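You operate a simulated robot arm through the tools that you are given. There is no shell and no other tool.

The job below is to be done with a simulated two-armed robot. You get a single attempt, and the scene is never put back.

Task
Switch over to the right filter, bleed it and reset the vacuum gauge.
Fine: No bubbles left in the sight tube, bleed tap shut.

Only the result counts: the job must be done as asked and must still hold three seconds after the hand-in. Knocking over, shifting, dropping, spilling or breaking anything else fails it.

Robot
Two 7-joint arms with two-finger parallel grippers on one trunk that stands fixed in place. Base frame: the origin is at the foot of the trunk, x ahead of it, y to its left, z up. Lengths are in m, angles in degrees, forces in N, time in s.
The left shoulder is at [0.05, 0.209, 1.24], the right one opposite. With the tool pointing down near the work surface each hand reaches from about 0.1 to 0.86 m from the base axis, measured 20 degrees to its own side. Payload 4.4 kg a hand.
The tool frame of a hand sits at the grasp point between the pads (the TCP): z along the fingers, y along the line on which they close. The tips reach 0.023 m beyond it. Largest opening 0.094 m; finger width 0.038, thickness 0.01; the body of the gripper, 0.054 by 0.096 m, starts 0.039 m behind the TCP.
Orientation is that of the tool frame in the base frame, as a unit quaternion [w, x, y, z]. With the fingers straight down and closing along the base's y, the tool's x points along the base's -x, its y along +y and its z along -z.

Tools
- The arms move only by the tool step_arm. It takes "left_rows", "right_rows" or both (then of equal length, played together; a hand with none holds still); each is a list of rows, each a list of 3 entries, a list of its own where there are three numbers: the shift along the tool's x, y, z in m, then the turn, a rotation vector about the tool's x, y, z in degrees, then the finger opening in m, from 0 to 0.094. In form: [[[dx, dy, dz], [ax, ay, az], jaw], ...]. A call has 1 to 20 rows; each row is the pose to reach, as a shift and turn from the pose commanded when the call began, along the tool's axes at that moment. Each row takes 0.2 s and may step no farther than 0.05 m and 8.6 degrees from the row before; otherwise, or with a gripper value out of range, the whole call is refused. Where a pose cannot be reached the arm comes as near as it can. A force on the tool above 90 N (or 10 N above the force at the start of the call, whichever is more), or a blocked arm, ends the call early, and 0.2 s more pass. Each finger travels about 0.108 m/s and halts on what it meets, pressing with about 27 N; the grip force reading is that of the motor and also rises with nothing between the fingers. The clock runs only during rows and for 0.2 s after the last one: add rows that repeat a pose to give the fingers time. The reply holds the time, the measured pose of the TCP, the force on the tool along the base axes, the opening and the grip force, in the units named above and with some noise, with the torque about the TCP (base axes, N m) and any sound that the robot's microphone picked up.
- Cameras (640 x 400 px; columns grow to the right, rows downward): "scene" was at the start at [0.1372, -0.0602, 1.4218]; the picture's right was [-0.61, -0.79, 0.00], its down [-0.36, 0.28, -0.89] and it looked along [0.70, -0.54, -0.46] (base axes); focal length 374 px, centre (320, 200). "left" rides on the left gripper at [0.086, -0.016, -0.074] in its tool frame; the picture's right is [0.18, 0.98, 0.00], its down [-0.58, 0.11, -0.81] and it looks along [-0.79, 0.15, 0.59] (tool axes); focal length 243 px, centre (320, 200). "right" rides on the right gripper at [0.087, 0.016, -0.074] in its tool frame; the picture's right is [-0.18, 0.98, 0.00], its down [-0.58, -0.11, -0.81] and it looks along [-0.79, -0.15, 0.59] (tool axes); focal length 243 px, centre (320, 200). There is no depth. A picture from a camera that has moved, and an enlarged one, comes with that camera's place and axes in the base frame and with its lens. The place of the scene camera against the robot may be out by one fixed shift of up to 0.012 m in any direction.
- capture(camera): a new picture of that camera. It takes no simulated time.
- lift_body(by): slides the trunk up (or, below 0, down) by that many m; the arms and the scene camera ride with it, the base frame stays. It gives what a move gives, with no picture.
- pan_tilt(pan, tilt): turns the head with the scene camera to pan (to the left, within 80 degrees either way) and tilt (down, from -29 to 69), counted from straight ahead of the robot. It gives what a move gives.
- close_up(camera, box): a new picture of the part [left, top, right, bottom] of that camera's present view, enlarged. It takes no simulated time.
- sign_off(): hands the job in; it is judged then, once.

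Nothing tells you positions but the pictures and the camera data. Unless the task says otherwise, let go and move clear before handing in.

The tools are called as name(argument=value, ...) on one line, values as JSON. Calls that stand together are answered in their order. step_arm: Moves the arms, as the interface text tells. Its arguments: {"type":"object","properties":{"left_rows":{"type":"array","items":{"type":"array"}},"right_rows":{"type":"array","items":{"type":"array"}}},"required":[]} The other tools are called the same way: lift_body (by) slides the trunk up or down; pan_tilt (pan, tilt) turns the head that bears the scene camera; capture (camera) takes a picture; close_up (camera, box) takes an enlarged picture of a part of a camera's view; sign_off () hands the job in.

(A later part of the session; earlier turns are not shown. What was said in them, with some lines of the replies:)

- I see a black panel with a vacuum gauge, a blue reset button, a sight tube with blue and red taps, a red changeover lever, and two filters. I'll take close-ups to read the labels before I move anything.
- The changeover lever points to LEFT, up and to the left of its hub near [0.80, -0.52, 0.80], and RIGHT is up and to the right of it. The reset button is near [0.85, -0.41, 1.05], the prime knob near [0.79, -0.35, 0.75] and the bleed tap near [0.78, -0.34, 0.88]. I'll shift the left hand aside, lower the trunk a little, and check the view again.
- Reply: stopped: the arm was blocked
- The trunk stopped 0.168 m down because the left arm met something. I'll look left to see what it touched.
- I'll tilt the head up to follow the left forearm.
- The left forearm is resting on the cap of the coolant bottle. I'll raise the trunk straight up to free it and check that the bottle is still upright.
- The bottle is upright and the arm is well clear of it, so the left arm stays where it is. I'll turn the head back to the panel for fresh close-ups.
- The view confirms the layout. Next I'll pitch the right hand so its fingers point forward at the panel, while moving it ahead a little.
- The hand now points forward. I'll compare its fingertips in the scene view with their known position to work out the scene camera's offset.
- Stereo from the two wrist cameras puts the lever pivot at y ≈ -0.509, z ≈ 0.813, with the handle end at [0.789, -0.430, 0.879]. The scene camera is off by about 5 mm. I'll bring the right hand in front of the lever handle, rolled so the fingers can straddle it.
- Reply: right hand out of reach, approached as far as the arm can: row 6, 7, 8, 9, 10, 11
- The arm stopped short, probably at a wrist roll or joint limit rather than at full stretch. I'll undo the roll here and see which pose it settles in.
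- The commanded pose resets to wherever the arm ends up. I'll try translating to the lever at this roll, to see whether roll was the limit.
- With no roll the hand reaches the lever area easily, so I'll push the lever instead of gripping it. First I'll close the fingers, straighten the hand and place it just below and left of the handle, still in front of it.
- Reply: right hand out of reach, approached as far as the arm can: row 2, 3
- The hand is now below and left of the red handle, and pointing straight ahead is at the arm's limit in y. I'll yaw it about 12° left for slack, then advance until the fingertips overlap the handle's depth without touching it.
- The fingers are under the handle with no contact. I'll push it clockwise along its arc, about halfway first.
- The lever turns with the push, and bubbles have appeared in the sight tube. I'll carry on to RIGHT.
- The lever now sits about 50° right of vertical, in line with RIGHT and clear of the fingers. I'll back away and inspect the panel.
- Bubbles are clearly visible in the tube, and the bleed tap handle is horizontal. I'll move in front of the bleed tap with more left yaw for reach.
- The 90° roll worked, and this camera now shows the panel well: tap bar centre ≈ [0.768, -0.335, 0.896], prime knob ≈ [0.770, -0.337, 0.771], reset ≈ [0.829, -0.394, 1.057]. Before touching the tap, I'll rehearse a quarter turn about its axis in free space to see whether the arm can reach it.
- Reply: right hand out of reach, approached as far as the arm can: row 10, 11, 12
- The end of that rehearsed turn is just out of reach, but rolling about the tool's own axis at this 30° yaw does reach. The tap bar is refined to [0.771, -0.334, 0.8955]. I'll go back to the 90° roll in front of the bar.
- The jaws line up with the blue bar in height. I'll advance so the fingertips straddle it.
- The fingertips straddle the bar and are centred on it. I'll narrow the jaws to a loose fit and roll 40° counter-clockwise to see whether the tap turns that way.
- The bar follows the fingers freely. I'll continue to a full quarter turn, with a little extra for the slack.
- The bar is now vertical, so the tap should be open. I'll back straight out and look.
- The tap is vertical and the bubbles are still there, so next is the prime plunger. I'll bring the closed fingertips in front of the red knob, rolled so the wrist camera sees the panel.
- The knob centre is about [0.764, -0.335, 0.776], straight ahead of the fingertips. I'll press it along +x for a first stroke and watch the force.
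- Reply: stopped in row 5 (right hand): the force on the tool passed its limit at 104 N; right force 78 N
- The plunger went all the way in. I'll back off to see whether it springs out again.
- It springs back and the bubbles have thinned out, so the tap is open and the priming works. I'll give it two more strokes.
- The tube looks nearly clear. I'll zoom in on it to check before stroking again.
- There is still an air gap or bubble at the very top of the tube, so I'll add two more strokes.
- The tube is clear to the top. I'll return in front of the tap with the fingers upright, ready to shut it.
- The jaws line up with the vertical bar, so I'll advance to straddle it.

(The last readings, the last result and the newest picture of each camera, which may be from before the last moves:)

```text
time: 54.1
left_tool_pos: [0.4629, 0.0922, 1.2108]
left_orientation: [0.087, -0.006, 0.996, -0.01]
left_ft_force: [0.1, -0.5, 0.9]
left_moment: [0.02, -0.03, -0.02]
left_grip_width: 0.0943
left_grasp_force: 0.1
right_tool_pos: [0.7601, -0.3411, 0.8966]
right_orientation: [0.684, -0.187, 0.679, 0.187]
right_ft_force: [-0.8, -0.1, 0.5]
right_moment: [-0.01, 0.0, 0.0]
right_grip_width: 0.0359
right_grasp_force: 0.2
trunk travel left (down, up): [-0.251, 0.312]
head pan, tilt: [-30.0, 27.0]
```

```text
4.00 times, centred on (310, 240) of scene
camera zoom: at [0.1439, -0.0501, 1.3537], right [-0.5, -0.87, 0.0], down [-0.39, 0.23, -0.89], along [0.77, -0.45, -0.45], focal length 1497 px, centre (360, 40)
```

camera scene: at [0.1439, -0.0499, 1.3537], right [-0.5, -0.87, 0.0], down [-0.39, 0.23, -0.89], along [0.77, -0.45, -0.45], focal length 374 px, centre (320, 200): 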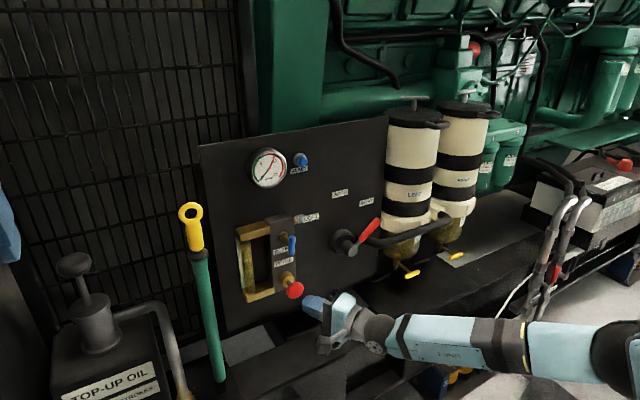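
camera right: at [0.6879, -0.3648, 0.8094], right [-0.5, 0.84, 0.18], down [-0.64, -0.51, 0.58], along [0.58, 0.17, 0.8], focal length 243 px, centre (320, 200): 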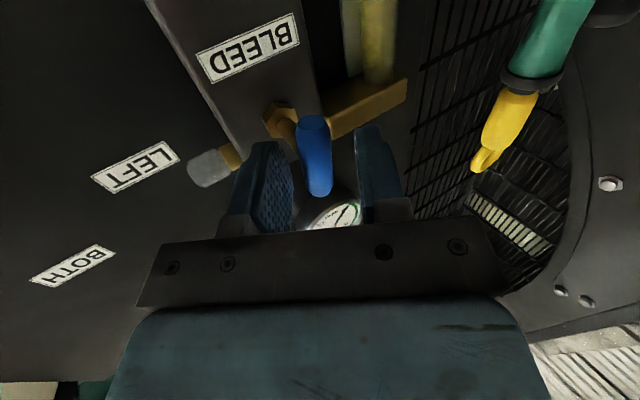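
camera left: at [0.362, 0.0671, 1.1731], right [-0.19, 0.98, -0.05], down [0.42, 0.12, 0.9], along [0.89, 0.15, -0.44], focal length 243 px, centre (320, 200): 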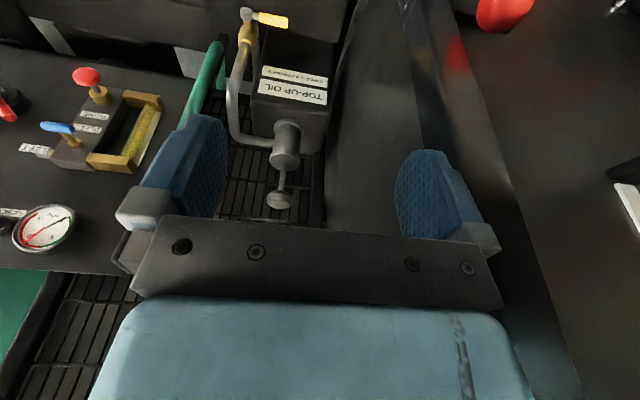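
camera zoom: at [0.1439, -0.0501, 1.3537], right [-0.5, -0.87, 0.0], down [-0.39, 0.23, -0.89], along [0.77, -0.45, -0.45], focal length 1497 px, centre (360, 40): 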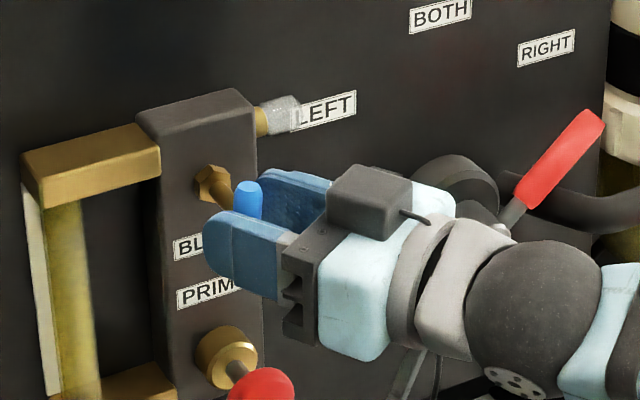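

The fingers straddle the vertical bar. I'll close to a loose fit and roll back clockwise a quarter turn plus slack to shut the tap.

step_arm(right_rows=[[[0, 0, 0], [0, 0, 0], 0.024], [[0, 0, 0], [0, 0, 8], 0.024], [[0, 0, 0], [0, 0, 16], 0.024], [[0, 0, 0], [0, 0, 24], 0.024], [[0, 0, 0], [0, 0, 32], 0.024], [[0, 0, 0], [0, 0, 40], 0.024], [[0, 0, 0], [0, 0, 48], 0.024], [[0, 0, 0], [0, 0, 56], 0.024], [[0, 0, 0], [0, 0, 64], 0.024], [[0, 0, 0], [0, 0, 72], 0.024], [[0, 0, 0], [0, 0, 80], 0.024], [[0, 0, 0], [0, 0, 88], 0.024], [[0, 0, 0], [0, 0, 95], 0.024], [[0, 0, 0], [0, 0, 100], 0.024], [[0, 0, 0], [0, 0, 100], 0.024]])

capture(camera="right")

close_up(camera="scene", box=[230, 190, 390, 290])

```text
time: 57.3
left_tool_pos: [0.4638, 0.0914, 1.2094]
left_orientation: [0.087, -0.006, 0.996, -0.011]
left_ft_force: [-0.2, -0.9, 0.4]
left_moment: [0.0, -0.01, 0.05]
left_grip_width: 0.0938
left_grasp_force: 0.1
right_tool_pos: [0.7598, -0.3425, 0.8953]
right_orientation: [0.296, 0.402, 0.579, 0.645]
right_ft_force: [-0.6, -0.1, -0.3]
right_moment: [0.01, 0.01, -0.01]
right_grip_width: 0.0244
right_grasp_force: 0.4
trunk travel left (down, up): [-0.251, 0.312]
head pan, tilt: [-30.0, 27.0]
```

```text
taken
camera right: at [0.6524, -0.3087, 0.926], right [0.17, -0.31, 0.94], down [-0.41, -0.89, -0.21], along [0.9, -0.35, -0.28], focal length 243 px, centre (320, 200)
```

right: 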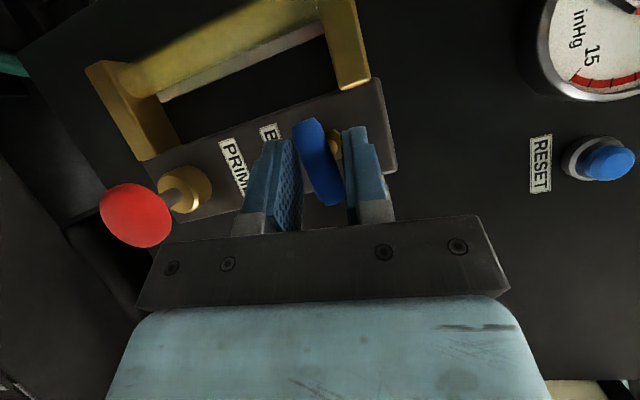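

```text
4.00 times, centred on (310, 240) of scene
camera zoom: at [0.1441, -0.05, 1.3537], right [-0.5, -0.87, 0.0], down [-0.39, 0.23, -0.89], along [0.77, -0.45, -0.45], focal length 1497 px, centre (360, 40)
```

zoom: 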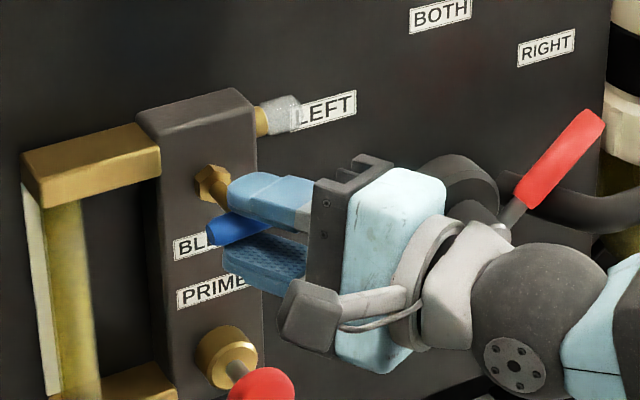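

The bar looks horizontal again. I'll open the jaws, back out and compare it with the original position.

step_arm(right_rows=[[[0, 0, 0], [0, 0, -8], 0.036], [[0, 0, -0.02], [0, 0, -8], 0.036], [[0, 0, -0.05], [0, 0, -8], 0.036], [[0, 0, -0.09], [0, 0, -8], 0.036], [[0, 0, -0.09], [0, 0, -8], 0.0]])

capture(camera="right")

close_up(camera="scene", box=[230, 190, 390, 290])

close_up(camera="scene", box=[230, 215, 300, 300])

```text
time: 58.5
left_tool_pos: [0.4632, 0.0932, 1.2098]
left_orientation: [0.087, -0.006, 0.996, -0.01]
left_ft_force: [0.6, 0.1, -0.6]
left_moment: [-0.02, -0.01, 0.02]
left_grip_width: 0.0938
left_grasp_force: 0.1
right_tool_pos: [0.6806, -0.3851, 0.8961]
right_orientation: [0.341, 0.359, 0.607, 0.622]
right_ft_force: [0.0, 0.8, 0.0]
right_moment: [-0.01, -0.03, 0.0]
right_grip_width: 0.0001
right_grasp_force: 27.3
trunk travel left (down, up): [-0.251, 0.312]
head pan, tilt: [-30.0, 27.0]
```

```text
taken
camera right: at [0.5725, -0.3492, 0.9142], right [0.11, -0.19, 0.98], down [-0.4, -0.91, -0.13], along [0.91, -0.37, -0.17], focal length 243 px, centre (320, 200)
```

right: 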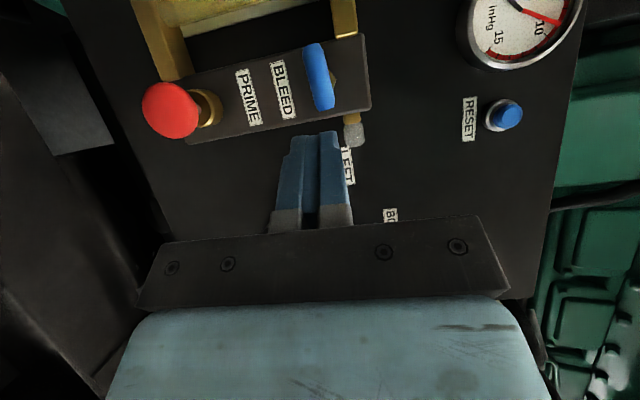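

```text
4.00 times, centred on (310, 240) of scene
camera zoom: at [0.1447, -0.0498, 1.3536], right [-0.5, -0.87, 0.0], down [-0.39, 0.23, -0.89], along [0.77, -0.45, -0.45], focal length 1497 px, centre (360, 40)
```

zoom: 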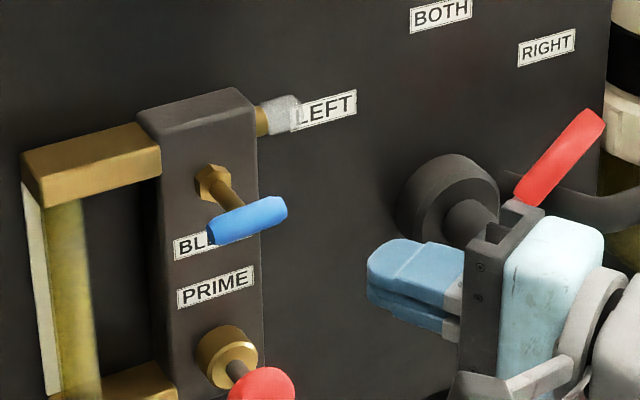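

```text
4.71 times, centred on (265, 258) of scene
camera zoom: at [0.1447, -0.0498, 1.3536], right [-0.5, -0.87, 0.0], down [-0.39, 0.23, -0.89], along [0.77, -0.45, -0.45], focal length 1762 px, centre (579, -71)
```

zoom: 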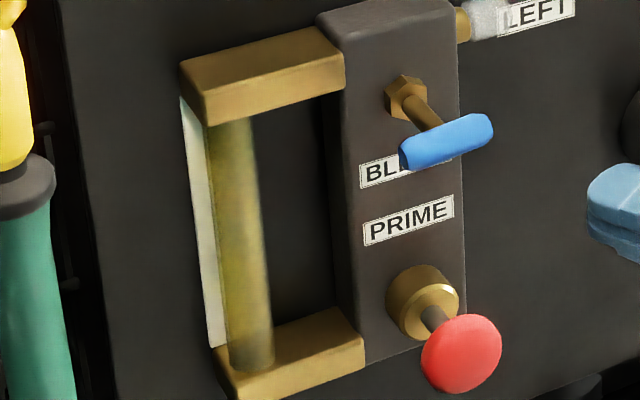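

The bar is nearly horizontal, but by comparison it sits about 5° short of its original shut position. I'll re-grip it and squeeze so the jaws square it up fully.

step_arm(right_rows=[[[0, 0, 0], [0, 0, 0], 0.02], [[0, 0, 0.02], [0, 0, 0], 0.036], [[-0.001, -0.001, 0.05], [0, 0, 0], 0.036], [[-0.002, -0.001, 0.075], [0, 0, 0], 0.036], [[-0.002, -0.001, 0.09], [0, 0, 0], 0.036], [[-0.002, -0.001, 0.09], [0, 0, 0], 0.024], [[-0.002, -0.001, 0.09], [0, 0, 0], 0.012], [[-0.002, -0.001, 0.09], [0, 0, 0], 0.008]])

capture(camera="right")

close_up(camera="scene", box=[230, 190, 390, 290])

```text
time: 60.3
left_tool_pos: [0.464, 0.092, 1.2101]
left_orientation: [0.087, -0.006, 0.996, -0.009]
left_ft_force: [0.5, -0.4, 0.1]
left_moment: [-0.01, 0.02, -0.01]
left_grip_width: 0.0939
left_grasp_force: 0.1
right_tool_pos: [0.7595, -0.3423, 0.8949]
right_orientation: [0.341, 0.359, 0.607, 0.622]
right_ft_force: [-3.9, 1.1, -7.2]
right_moment: [-1.48, 0.04, -0.3]
right_grip_width: 0.014
right_grasp_force: 45.0
trunk travel left (down, up): [-0.251, 0.312]
head pan, tilt: [-30.0, 27.0]
```

```text
taken
camera right: at [0.6519, -0.3069, 0.9135], right [0.11, -0.19, 0.98], down [-0.4, -0.91, -0.13], along [0.91, -0.37, -0.17], focal length 243 px, centre (320, 200)
```

right: 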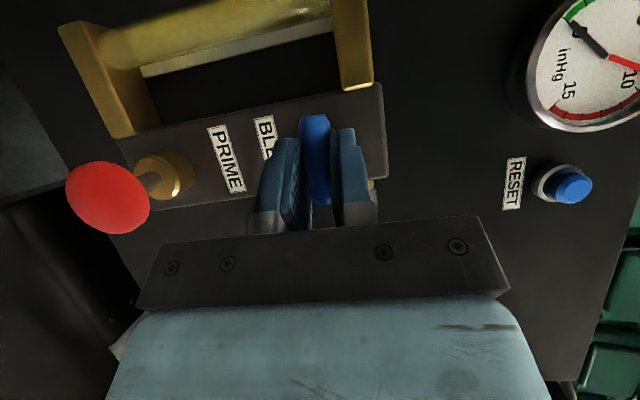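

```text
4.00 times, centred on (310, 240) of scene
camera zoom: at [0.1447, -0.0499, 1.3535], right [-0.5, -0.87, 0.0], down [-0.39, 0.23, -0.89], along [0.77, -0.45, -0.45], focal length 1497 px, centre (360, 40)
```

zoom: 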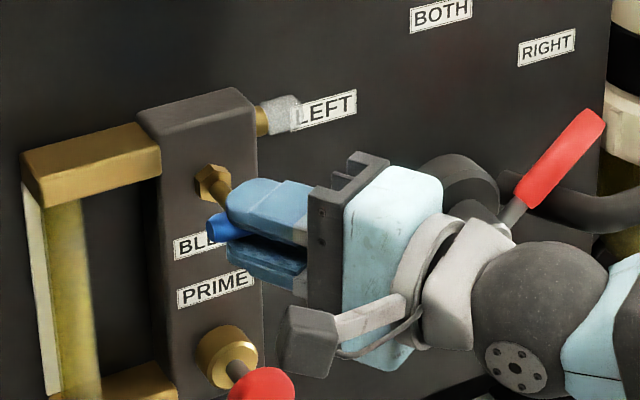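

The bar is squeezed flat between the pads and is resisting as if against its stop. I'll release, back out and check it.

step_arm(right_rows=[[[0, 0, 0], [0, 0, 0], 0.02], [[0, 0, 0], [0, 0, 0], 0.036], [[0, 0, -0.02], [0, 0, 0], 0.036], [[0, 0, -0.05], [0, 0, 0], 0.036], [[0, 0, -0.09], [0, 0, 0], 0.036], [[0, 0, -0.09], [0, 0, 0], 0.0]])

capture(camera="right")

close_up(camera="scene", box=[230, 190, 390, 290])

```text
time: 61.7
left_tool_pos: [0.4626, 0.0925, 1.2104]
left_orientation: [0.088, -0.006, 0.996, -0.01]
left_ft_force: [-0.2, 0.0, 0.1]
left_moment: [0.02, 0.0, 0.0]
left_grip_width: 0.0942
left_grasp_force: 0.1
right_tool_pos: [0.6826, -0.3901, 0.8976]
right_orientation: [0.341, 0.359, 0.607, 0.622]
right_ft_force: [0.5, -0.4, -0.7]
right_moment: [-0.01, -0.03, 0.01]
right_grip_width: 0.0
right_grasp_force: 26.9
trunk travel left (down, up): [-0.251, 0.312]
head pan, tilt: [-30.0, 27.0]
```

```text
taken
camera right: at [0.5739, -0.3543, 0.915], right [0.11, -0.19, 0.98], down [-0.4, -0.91, -0.13], along [0.91, -0.37, -0.17], focal length 243 px, centre (320, 200)
```

right: 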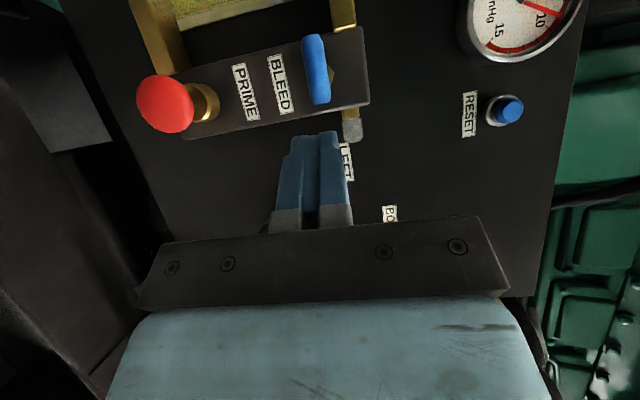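

```text
4.00 times, centred on (310, 240) of scene
camera zoom: at [0.1447, -0.0498, 1.3536], right [-0.5, -0.87, 0.0], down [-0.39, 0.23, -0.89], along [0.77, -0.45, -0.45], focal length 1497 px, centre (360, 40)
```

zoom: 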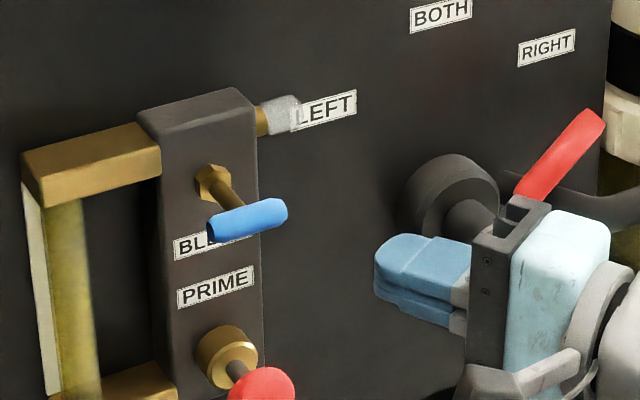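

The tap now matches its original shut position, and the tube is still clear. Last is the reset button at about [0.829, -0.396, 1.058]. I'll move up in front of it with the fingers rolled back upright.

step_arm(right_rows=[[[-0.002, 0.009, -0.003], [0, 0, -8.3], 0], [[-0.004, 0.018, -0.006], [0, 0, -16.6], 0], [[-0.007, 0.027, -0.008], [0, 0, -25], 0], [[-0.01, 0.036, -0.008], [0, 0, -33.4], 0], [[-0.012, 0.045, -0.008], [0, 0, -41.8], 0], [[-0.014, 0.054, -0.008], [0, 0, -50.2], 0], [[-0.017, 0.064, -0.008], [0, 0, -58.6], 0], [[-0.02, 0.074, -0.008], [0, 0, -67], 0], [[-0.022, 0.084, -0.008], [0, 0, -75.4], 0], [[-0.024, 0.093, -0.008], [0, 0, -83.8], 0], [[-0.0263, 0.101, -0.0084], [0, 0, -92], 0], [[-0.0263, 0.101, -0.0084], [0, 0, -92], 0]])

capture(camera="right")

capture(camera="scene")

```text
time: 64.3
left_tool_pos: [0.4627, 0.0923, 1.2106]
left_orientation: [0.087, -0.006, 0.996, -0.009]
left_ft_force: [-0.4, 0.1, 0.4]
left_moment: [0.01, 0.01, 0.0]
left_grip_width: 0.0942
left_grasp_force: 0.0
right_tool_pos: [0.6888, -0.4191, 0.9935]
right_orientation: [0.685, -0.187, 0.679, 0.186]
right_ft_force: [-0.5, 0.1, -0.8]
right_moment: [-0.05, -0.01, -0.01]
right_grip_width: 0.0
right_grasp_force: 26.9
trunk travel left (down, up): [-0.251, 0.312]
head pan, tilt: [-30.0, 27.0]
```

```text
taken
camera right: at [0.6169, -0.4437, 0.9071], right [-0.5, 0.85, 0.18], down [-0.64, -0.51, 0.58], along [0.58, 0.17, 0.8], focal length 243 px, centre (320, 200)
```

right: 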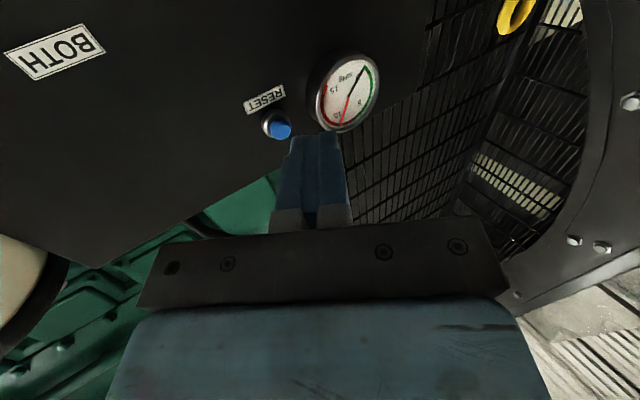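

```text
taken
camera scene: at [0.1442, -0.05, 1.3536], right [-0.5, -0.87, 0.0], down [-0.39, 0.23, -0.89], along [0.77, -0.45, -0.45], focal length 374 px, centre (320, 200)
```

scene: 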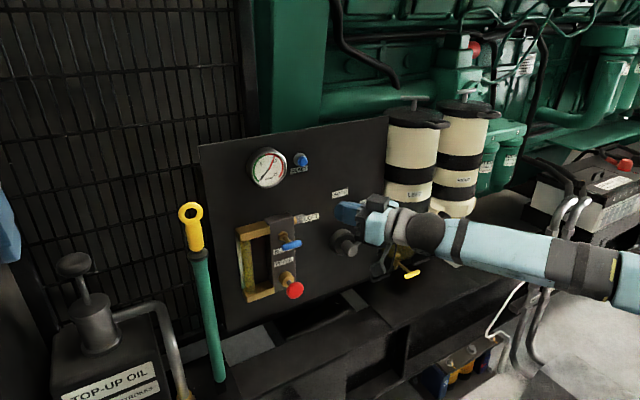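

The button is up ahead of the hand. I'll yaw back about 15° to face the panel more squarely and rise to the button's height.

step_arm(right_rows=[[[-0.02, -0.004, 0.009], [5, 0, 0], 0], [[-0.04, -0.008, 0.018], [10, 0, 0], 0], [[-0.0645, -0.0124, 0.0287], [15, 0, 0], 0], [[-0.0645, -0.0124, 0.0287], [15, 0, 0], 0]])

capture(camera="right")

close_up(camera="scene", box=[230, 120, 390, 220])

```text
time: 65.3
left_tool_pos: [0.4618, 0.091, 1.2114]
left_orientation: [0.087, -0.006, 0.996, -0.01]
left_ft_force: [0.0, 0.0, 0.7]
left_moment: [-0.02, 0.0, -0.01]
left_grip_width: 0.0941
left_grasp_force: 0.1
right_tool_pos: [0.7176, -0.415, 1.0569]
right_orientation: [0.703, -0.095, 0.698, 0.096]
right_ft_force: [0.4, -0.5, 0.4]
right_moment: [0.0, 0.03, 0.01]
right_grip_width: 0.0001
right_grasp_force: 27.1
trunk travel left (down, up): [-0.251, 0.312]
head pan, tilt: [-30.0, 27.0]
```

```text
taken
camera right: at [0.643, -0.4196, 0.9699], right [-0.27, 0.95, 0.18], down [-0.75, -0.32, 0.58], along [0.6, 0.01, 0.8], focal length 243 px, centre (320, 200)
```

right: 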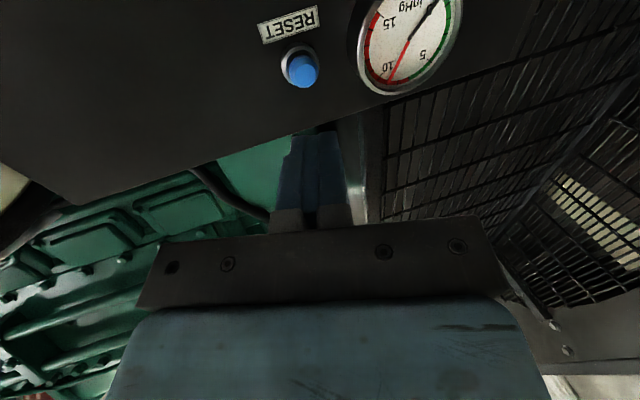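

```text
4.00 times, centred on (310, 170) of scene
camera zoom: at [0.144, -0.0503, 1.3537], right [-0.5, -0.87, 0.0], down [-0.39, 0.23, -0.89], along [0.77, -0.45, -0.45], focal length 1497 px, centre (360, 320)
```

zoom: 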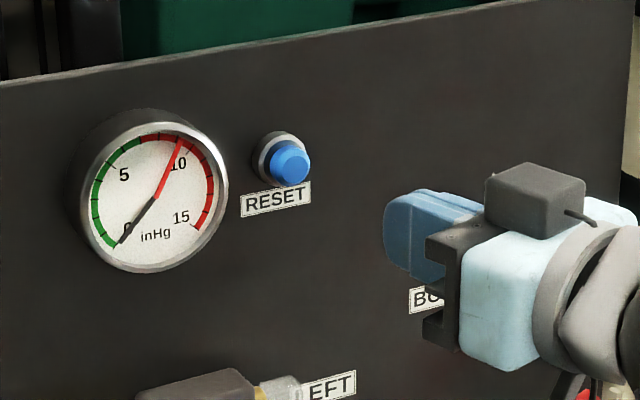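

The button centre is confirmed at y ≈ -0.397, z ≈ 1.057, level with the fingertips. I'll advance to just in front of it and check the gauge clearance before pressing.

step_arm(right_rows=[[[0, -0.002, 0.025], [0, 0, 0], 0], [[0, -0.004, 0.05], [0, 0, 0], 0], [[0, -0.0066, 0.076], [0, 0, 0], 0], [[0, -0.0066, 0.076], [0, 0, 0], 0]])

capture(camera="right")

close_up(camera="scene", box=[230, 120, 390, 220])

```text
time: 66.3
left_tool_pos: [0.4623, 0.092, 1.2108]
left_orientation: [0.088, -0.005, 0.996, -0.01]
left_ft_force: [-0.8, -0.2, -0.3]
left_moment: [-0.03, 0.03, -0.01]
left_grip_width: 0.094
left_grasp_force: 0.1
right_tool_pos: [0.7938, -0.4001, 1.0564]
right_orientation: [0.703, -0.097, 0.698, 0.098]
right_ft_force: [-1.1, -0.4, -0.3]
right_moment: [0.01, 0.0, 0.0]
right_grip_width: 0.0001
right_grasp_force: 27.0
trunk travel left (down, up): [-0.251, 0.312]
head pan, tilt: [-30.0, 27.0]
```

```text
taken
camera right: at [0.7189, -0.405, 0.9699], right [-0.27, 0.95, 0.18], down [-0.75, -0.32, 0.58], along [0.6, 0.02, 0.8], focal length 243 px, centre (320, 200)
```

right: 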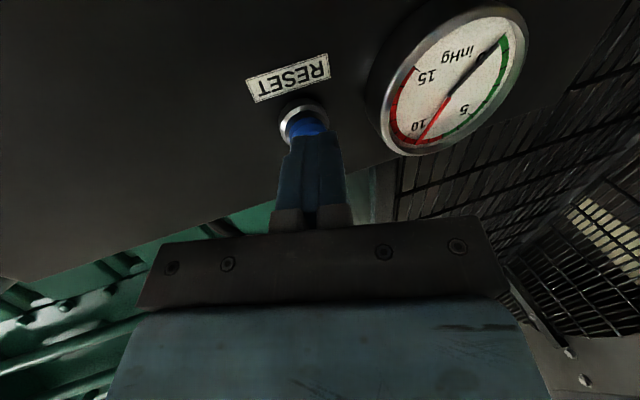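

```text
4.00 times, centred on (310, 170) of scene
camera zoom: at [0.1436, -0.0501, 1.3537], right [-0.5, -0.87, 0.0], down [-0.39, 0.23, -0.89], along [0.77, -0.45, -0.45], focal length 1497 px, centre (360, 320)
```

zoom: 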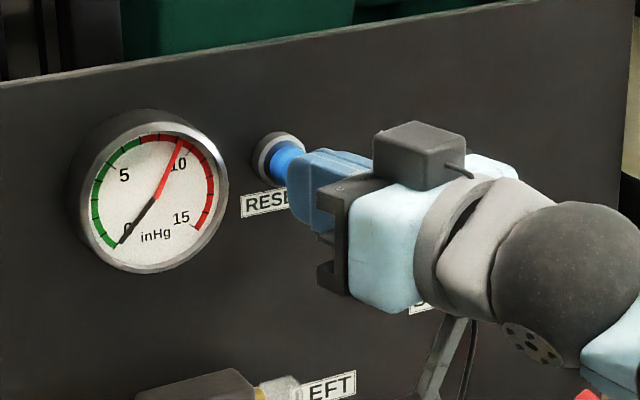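

The fingertips are right in front of the blue button and clear of the gauge. I'll press it straight along +x.

step_arm(right_rows=[[[0, -0.0016, 0.0058], [0, 0, 0], 0], [[0, -0.0027, 0.0096], [0, 0, 0], 0], [[0, -0.0038, 0.0135], [0, 0, 0], 0], [[0, -0.0048, 0.0173], [0, 0, 0], 0], [[0, -0.0048, 0.0173], [0, 0, 0], 0]])

capture(camera="right")

close_up(camera="scene", box=[230, 120, 390, 220])

```text
time: 67.5
left_tool_pos: [0.4616, 0.0918, 1.2122]
left_orientation: [0.089, -0.007, 0.996, -0.01]
left_ft_force: [-0.4, -0.7, 0.0]
left_moment: [0.02, 0.02, -0.02]
left_grip_width: 0.0941
left_grasp_force: 0.1
right_tool_pos: [0.8108, -0.3996, 1.0592]
right_orientation: [0.702, -0.096, 0.699, 0.097]
right_ft_force: [-19.3, 1.7, -7.2]
right_moment: [0.01, 0.18, 0.01]
right_grip_width: 0.0
right_grasp_force: 26.9
trunk travel left (down, up): [-0.251, 0.312]
head pan, tilt: [-30.0, 27.0]
heard: click
```

```text
taken
camera right: at [0.7355, -0.4048, 0.9725], right [-0.27, 0.95, 0.18], down [-0.75, -0.32, 0.58], along [0.6, 0.02, 0.8], focal length 243 px, centre (320, 200)
```

right: 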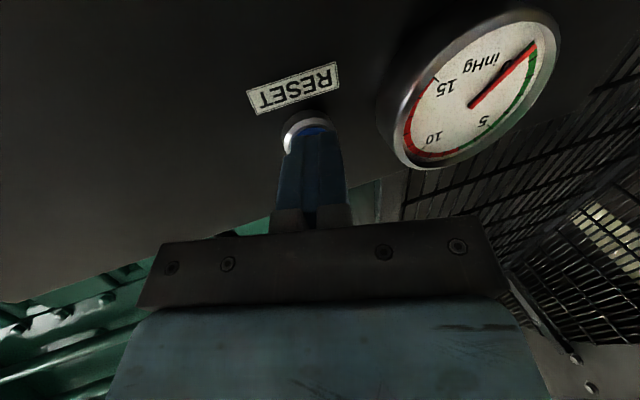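

```text
4.00 times, centred on (310, 170) of scene
camera zoom: at [0.1426, -0.0503, 1.3538], right [-0.5, -0.87, 0.0], down [-0.39, 0.23, -0.89], along [0.77, -0.45, -0.45], focal length 1497 px, centre (360, 320)
```

zoom: 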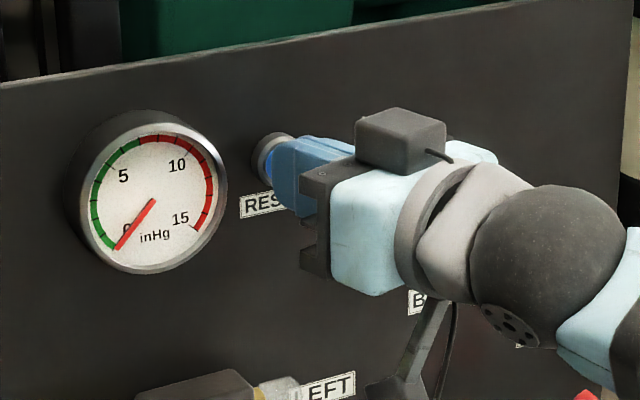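

The button clicked and the red telltale dropped to 0. I'll back away clear of the panel and do a final inspection.

step_arm(right_rows=[[[0, 0.003, -0.03], [0, 0, 0], 0], [[0, 0.003, -0.07], [0, 0, 0], 0], [[0, 0.0, -0.11], [0, 0, 0], 0], [[0, -0.02, -0.15], [0, 0, 0], 0], [[0, -0.04, -0.18], [0, 0, 0], 0], [[0, -0.08, -0.2], [0, 0, 0], 0], [[0, -0.12, -0.2], [0, 0, 0], 0], [[0, -0.12, -0.2], [0, 0, 0], 0]])

capture(camera="scene")

close_up(camera="scene", box=[230, 215, 300, 300])

close_up(camera="scene", box=[230, 130, 390, 230])

close_up(camera="scene", box=[236, 232, 268, 252])

close_up(camera="scene", box=[310, 170, 410, 270])

```text
time: 69.3
left_tool_pos: [0.4619, 0.0923, 1.2113]
left_orientation: [0.089, -0.007, 0.996, -0.01]
left_ft_force: [-0.3, 0.0, 0.2]
left_moment: [0.03, 0.01, -0.02]
left_grip_width: 0.0935
left_grasp_force: 0.0
right_tool_pos: [0.6521, -0.5734, 1.0573]
right_orientation: [0.703, -0.095, 0.698, 0.096]
right_ft_force: [-0.2, -0.2, -0.2]
right_moment: [0.01, -0.01, 0.03]
right_grip_width: 0.0001
right_grasp_force: 26.6
trunk travel left (down, up): [-0.251, 0.312]
head pan, tilt: [-30.0, 27.0]
```

```text
taken
camera scene: at [0.1437, -0.05, 1.3537], right [-0.5, -0.87, 0.0], down [-0.39, 0.23, -0.89], along [0.77, -0.45, -0.45], focal length 374 px, centre (320, 200)
```

scene: 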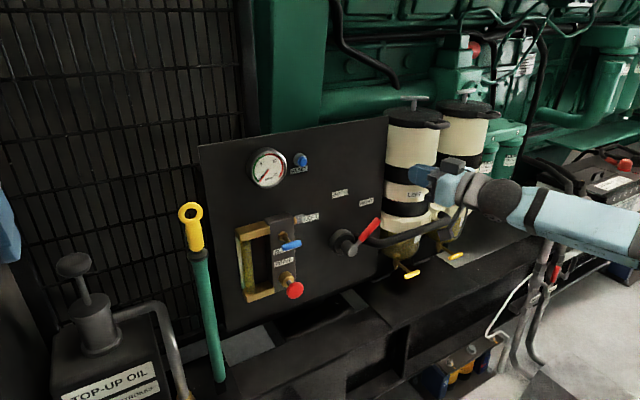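

```text
4.71 times, centred on (265, 258) of scene
camera zoom: at [0.1437, -0.05, 1.3537], right [-0.5, -0.87, 0.0], down [-0.39, 0.23, -0.89], along [0.77, -0.45, -0.45], focal length 1762 px, centre (579, -71)
```

zoom: 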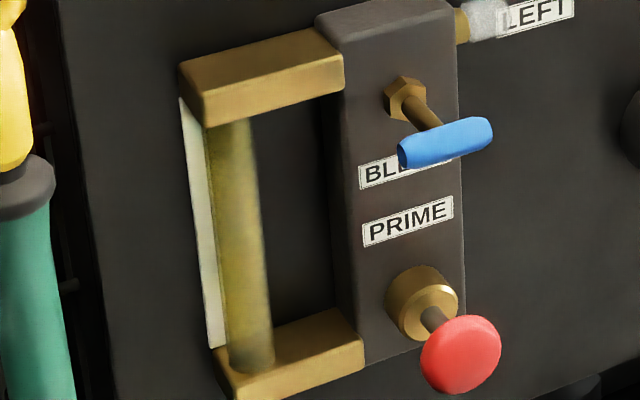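

```text
4.00 times, centred on (310, 180) of scene
camera zoom: at [0.1437, -0.05, 1.3537], right [-0.5, -0.87, 0.0], down [-0.39, 0.23, -0.89], along [0.77, -0.45, -0.45], focal length 1497 px, centre (360, 280)
```

zoom: 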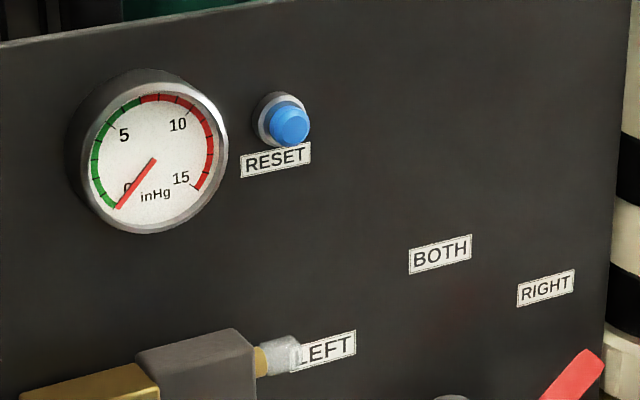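

```text
16.00 times, centred on (252, 242) of scene
camera zoom: at [0.1437, -0.05, 1.3537], right [-0.5, -0.87, 0.0], down [-0.39, 0.23, -0.89], along [0.77, -0.45, -0.45], focal length 5989 px, centre (1408, -472)
```

zoom: 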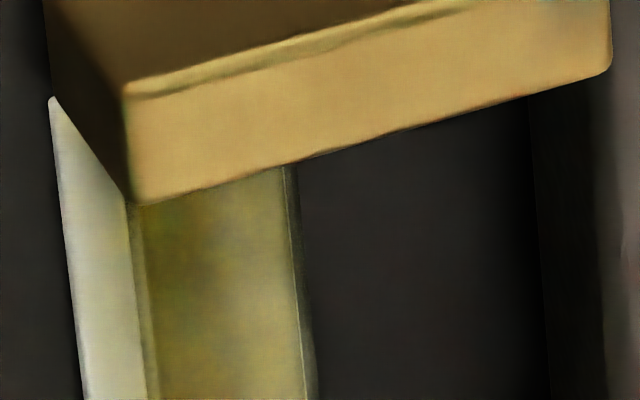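

```text
4.00 times, centred on (360, 220) of scene
camera zoom: at [0.1437, -0.05, 1.3537], right [-0.5, -0.87, 0.0], down [-0.39, 0.23, -0.89], along [0.77, -0.45, -0.45], focal length 1497 px, centre (160, 120)
```

zoom: 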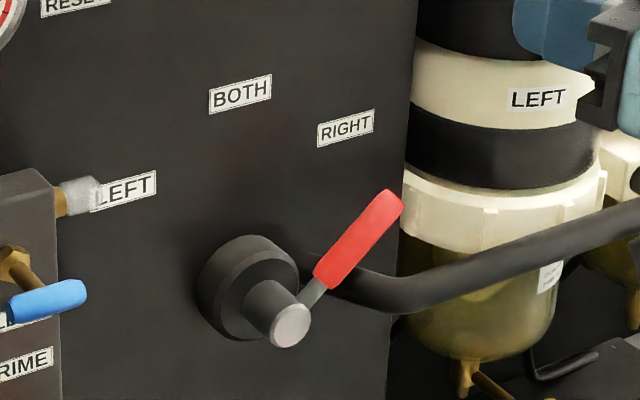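

The lever is on RIGHT, the sight tube is clear, the bleed tap is shut and the gauge telltale reads 0. Both hands are clear of everything, so I'm handing in.

sign_off()

```text
The job is handed in.
```

The fuel supply is switched over to the right filter, the line is bled and the vacuum gauge is reset. I've handed the job in, but no verdict came back.

- **Changeover lever:** it points to RIGHT.
- **Bleeding:** I opened the bleed tap and gave the prime plunger five strokes, until the sight tube was clear right to the top.
- **Bleed tap:** it is shut again. The first closing turn left it about 5° short, so I re-gripped it and brought it back to its original shut position.
- **Vacuum gauge:** I pressed RESET, heard a click, and the red telltale dropped from about 10 to 0.

**Bottle contact:** early on, while I was lowering the trunk, the left forearm came down on the cap of the coolant bottle. I raised the trunk straight away. When I checked right afterwards, the bottle was upright on its shelf and did not look moved. I did not look at it again before handing in.
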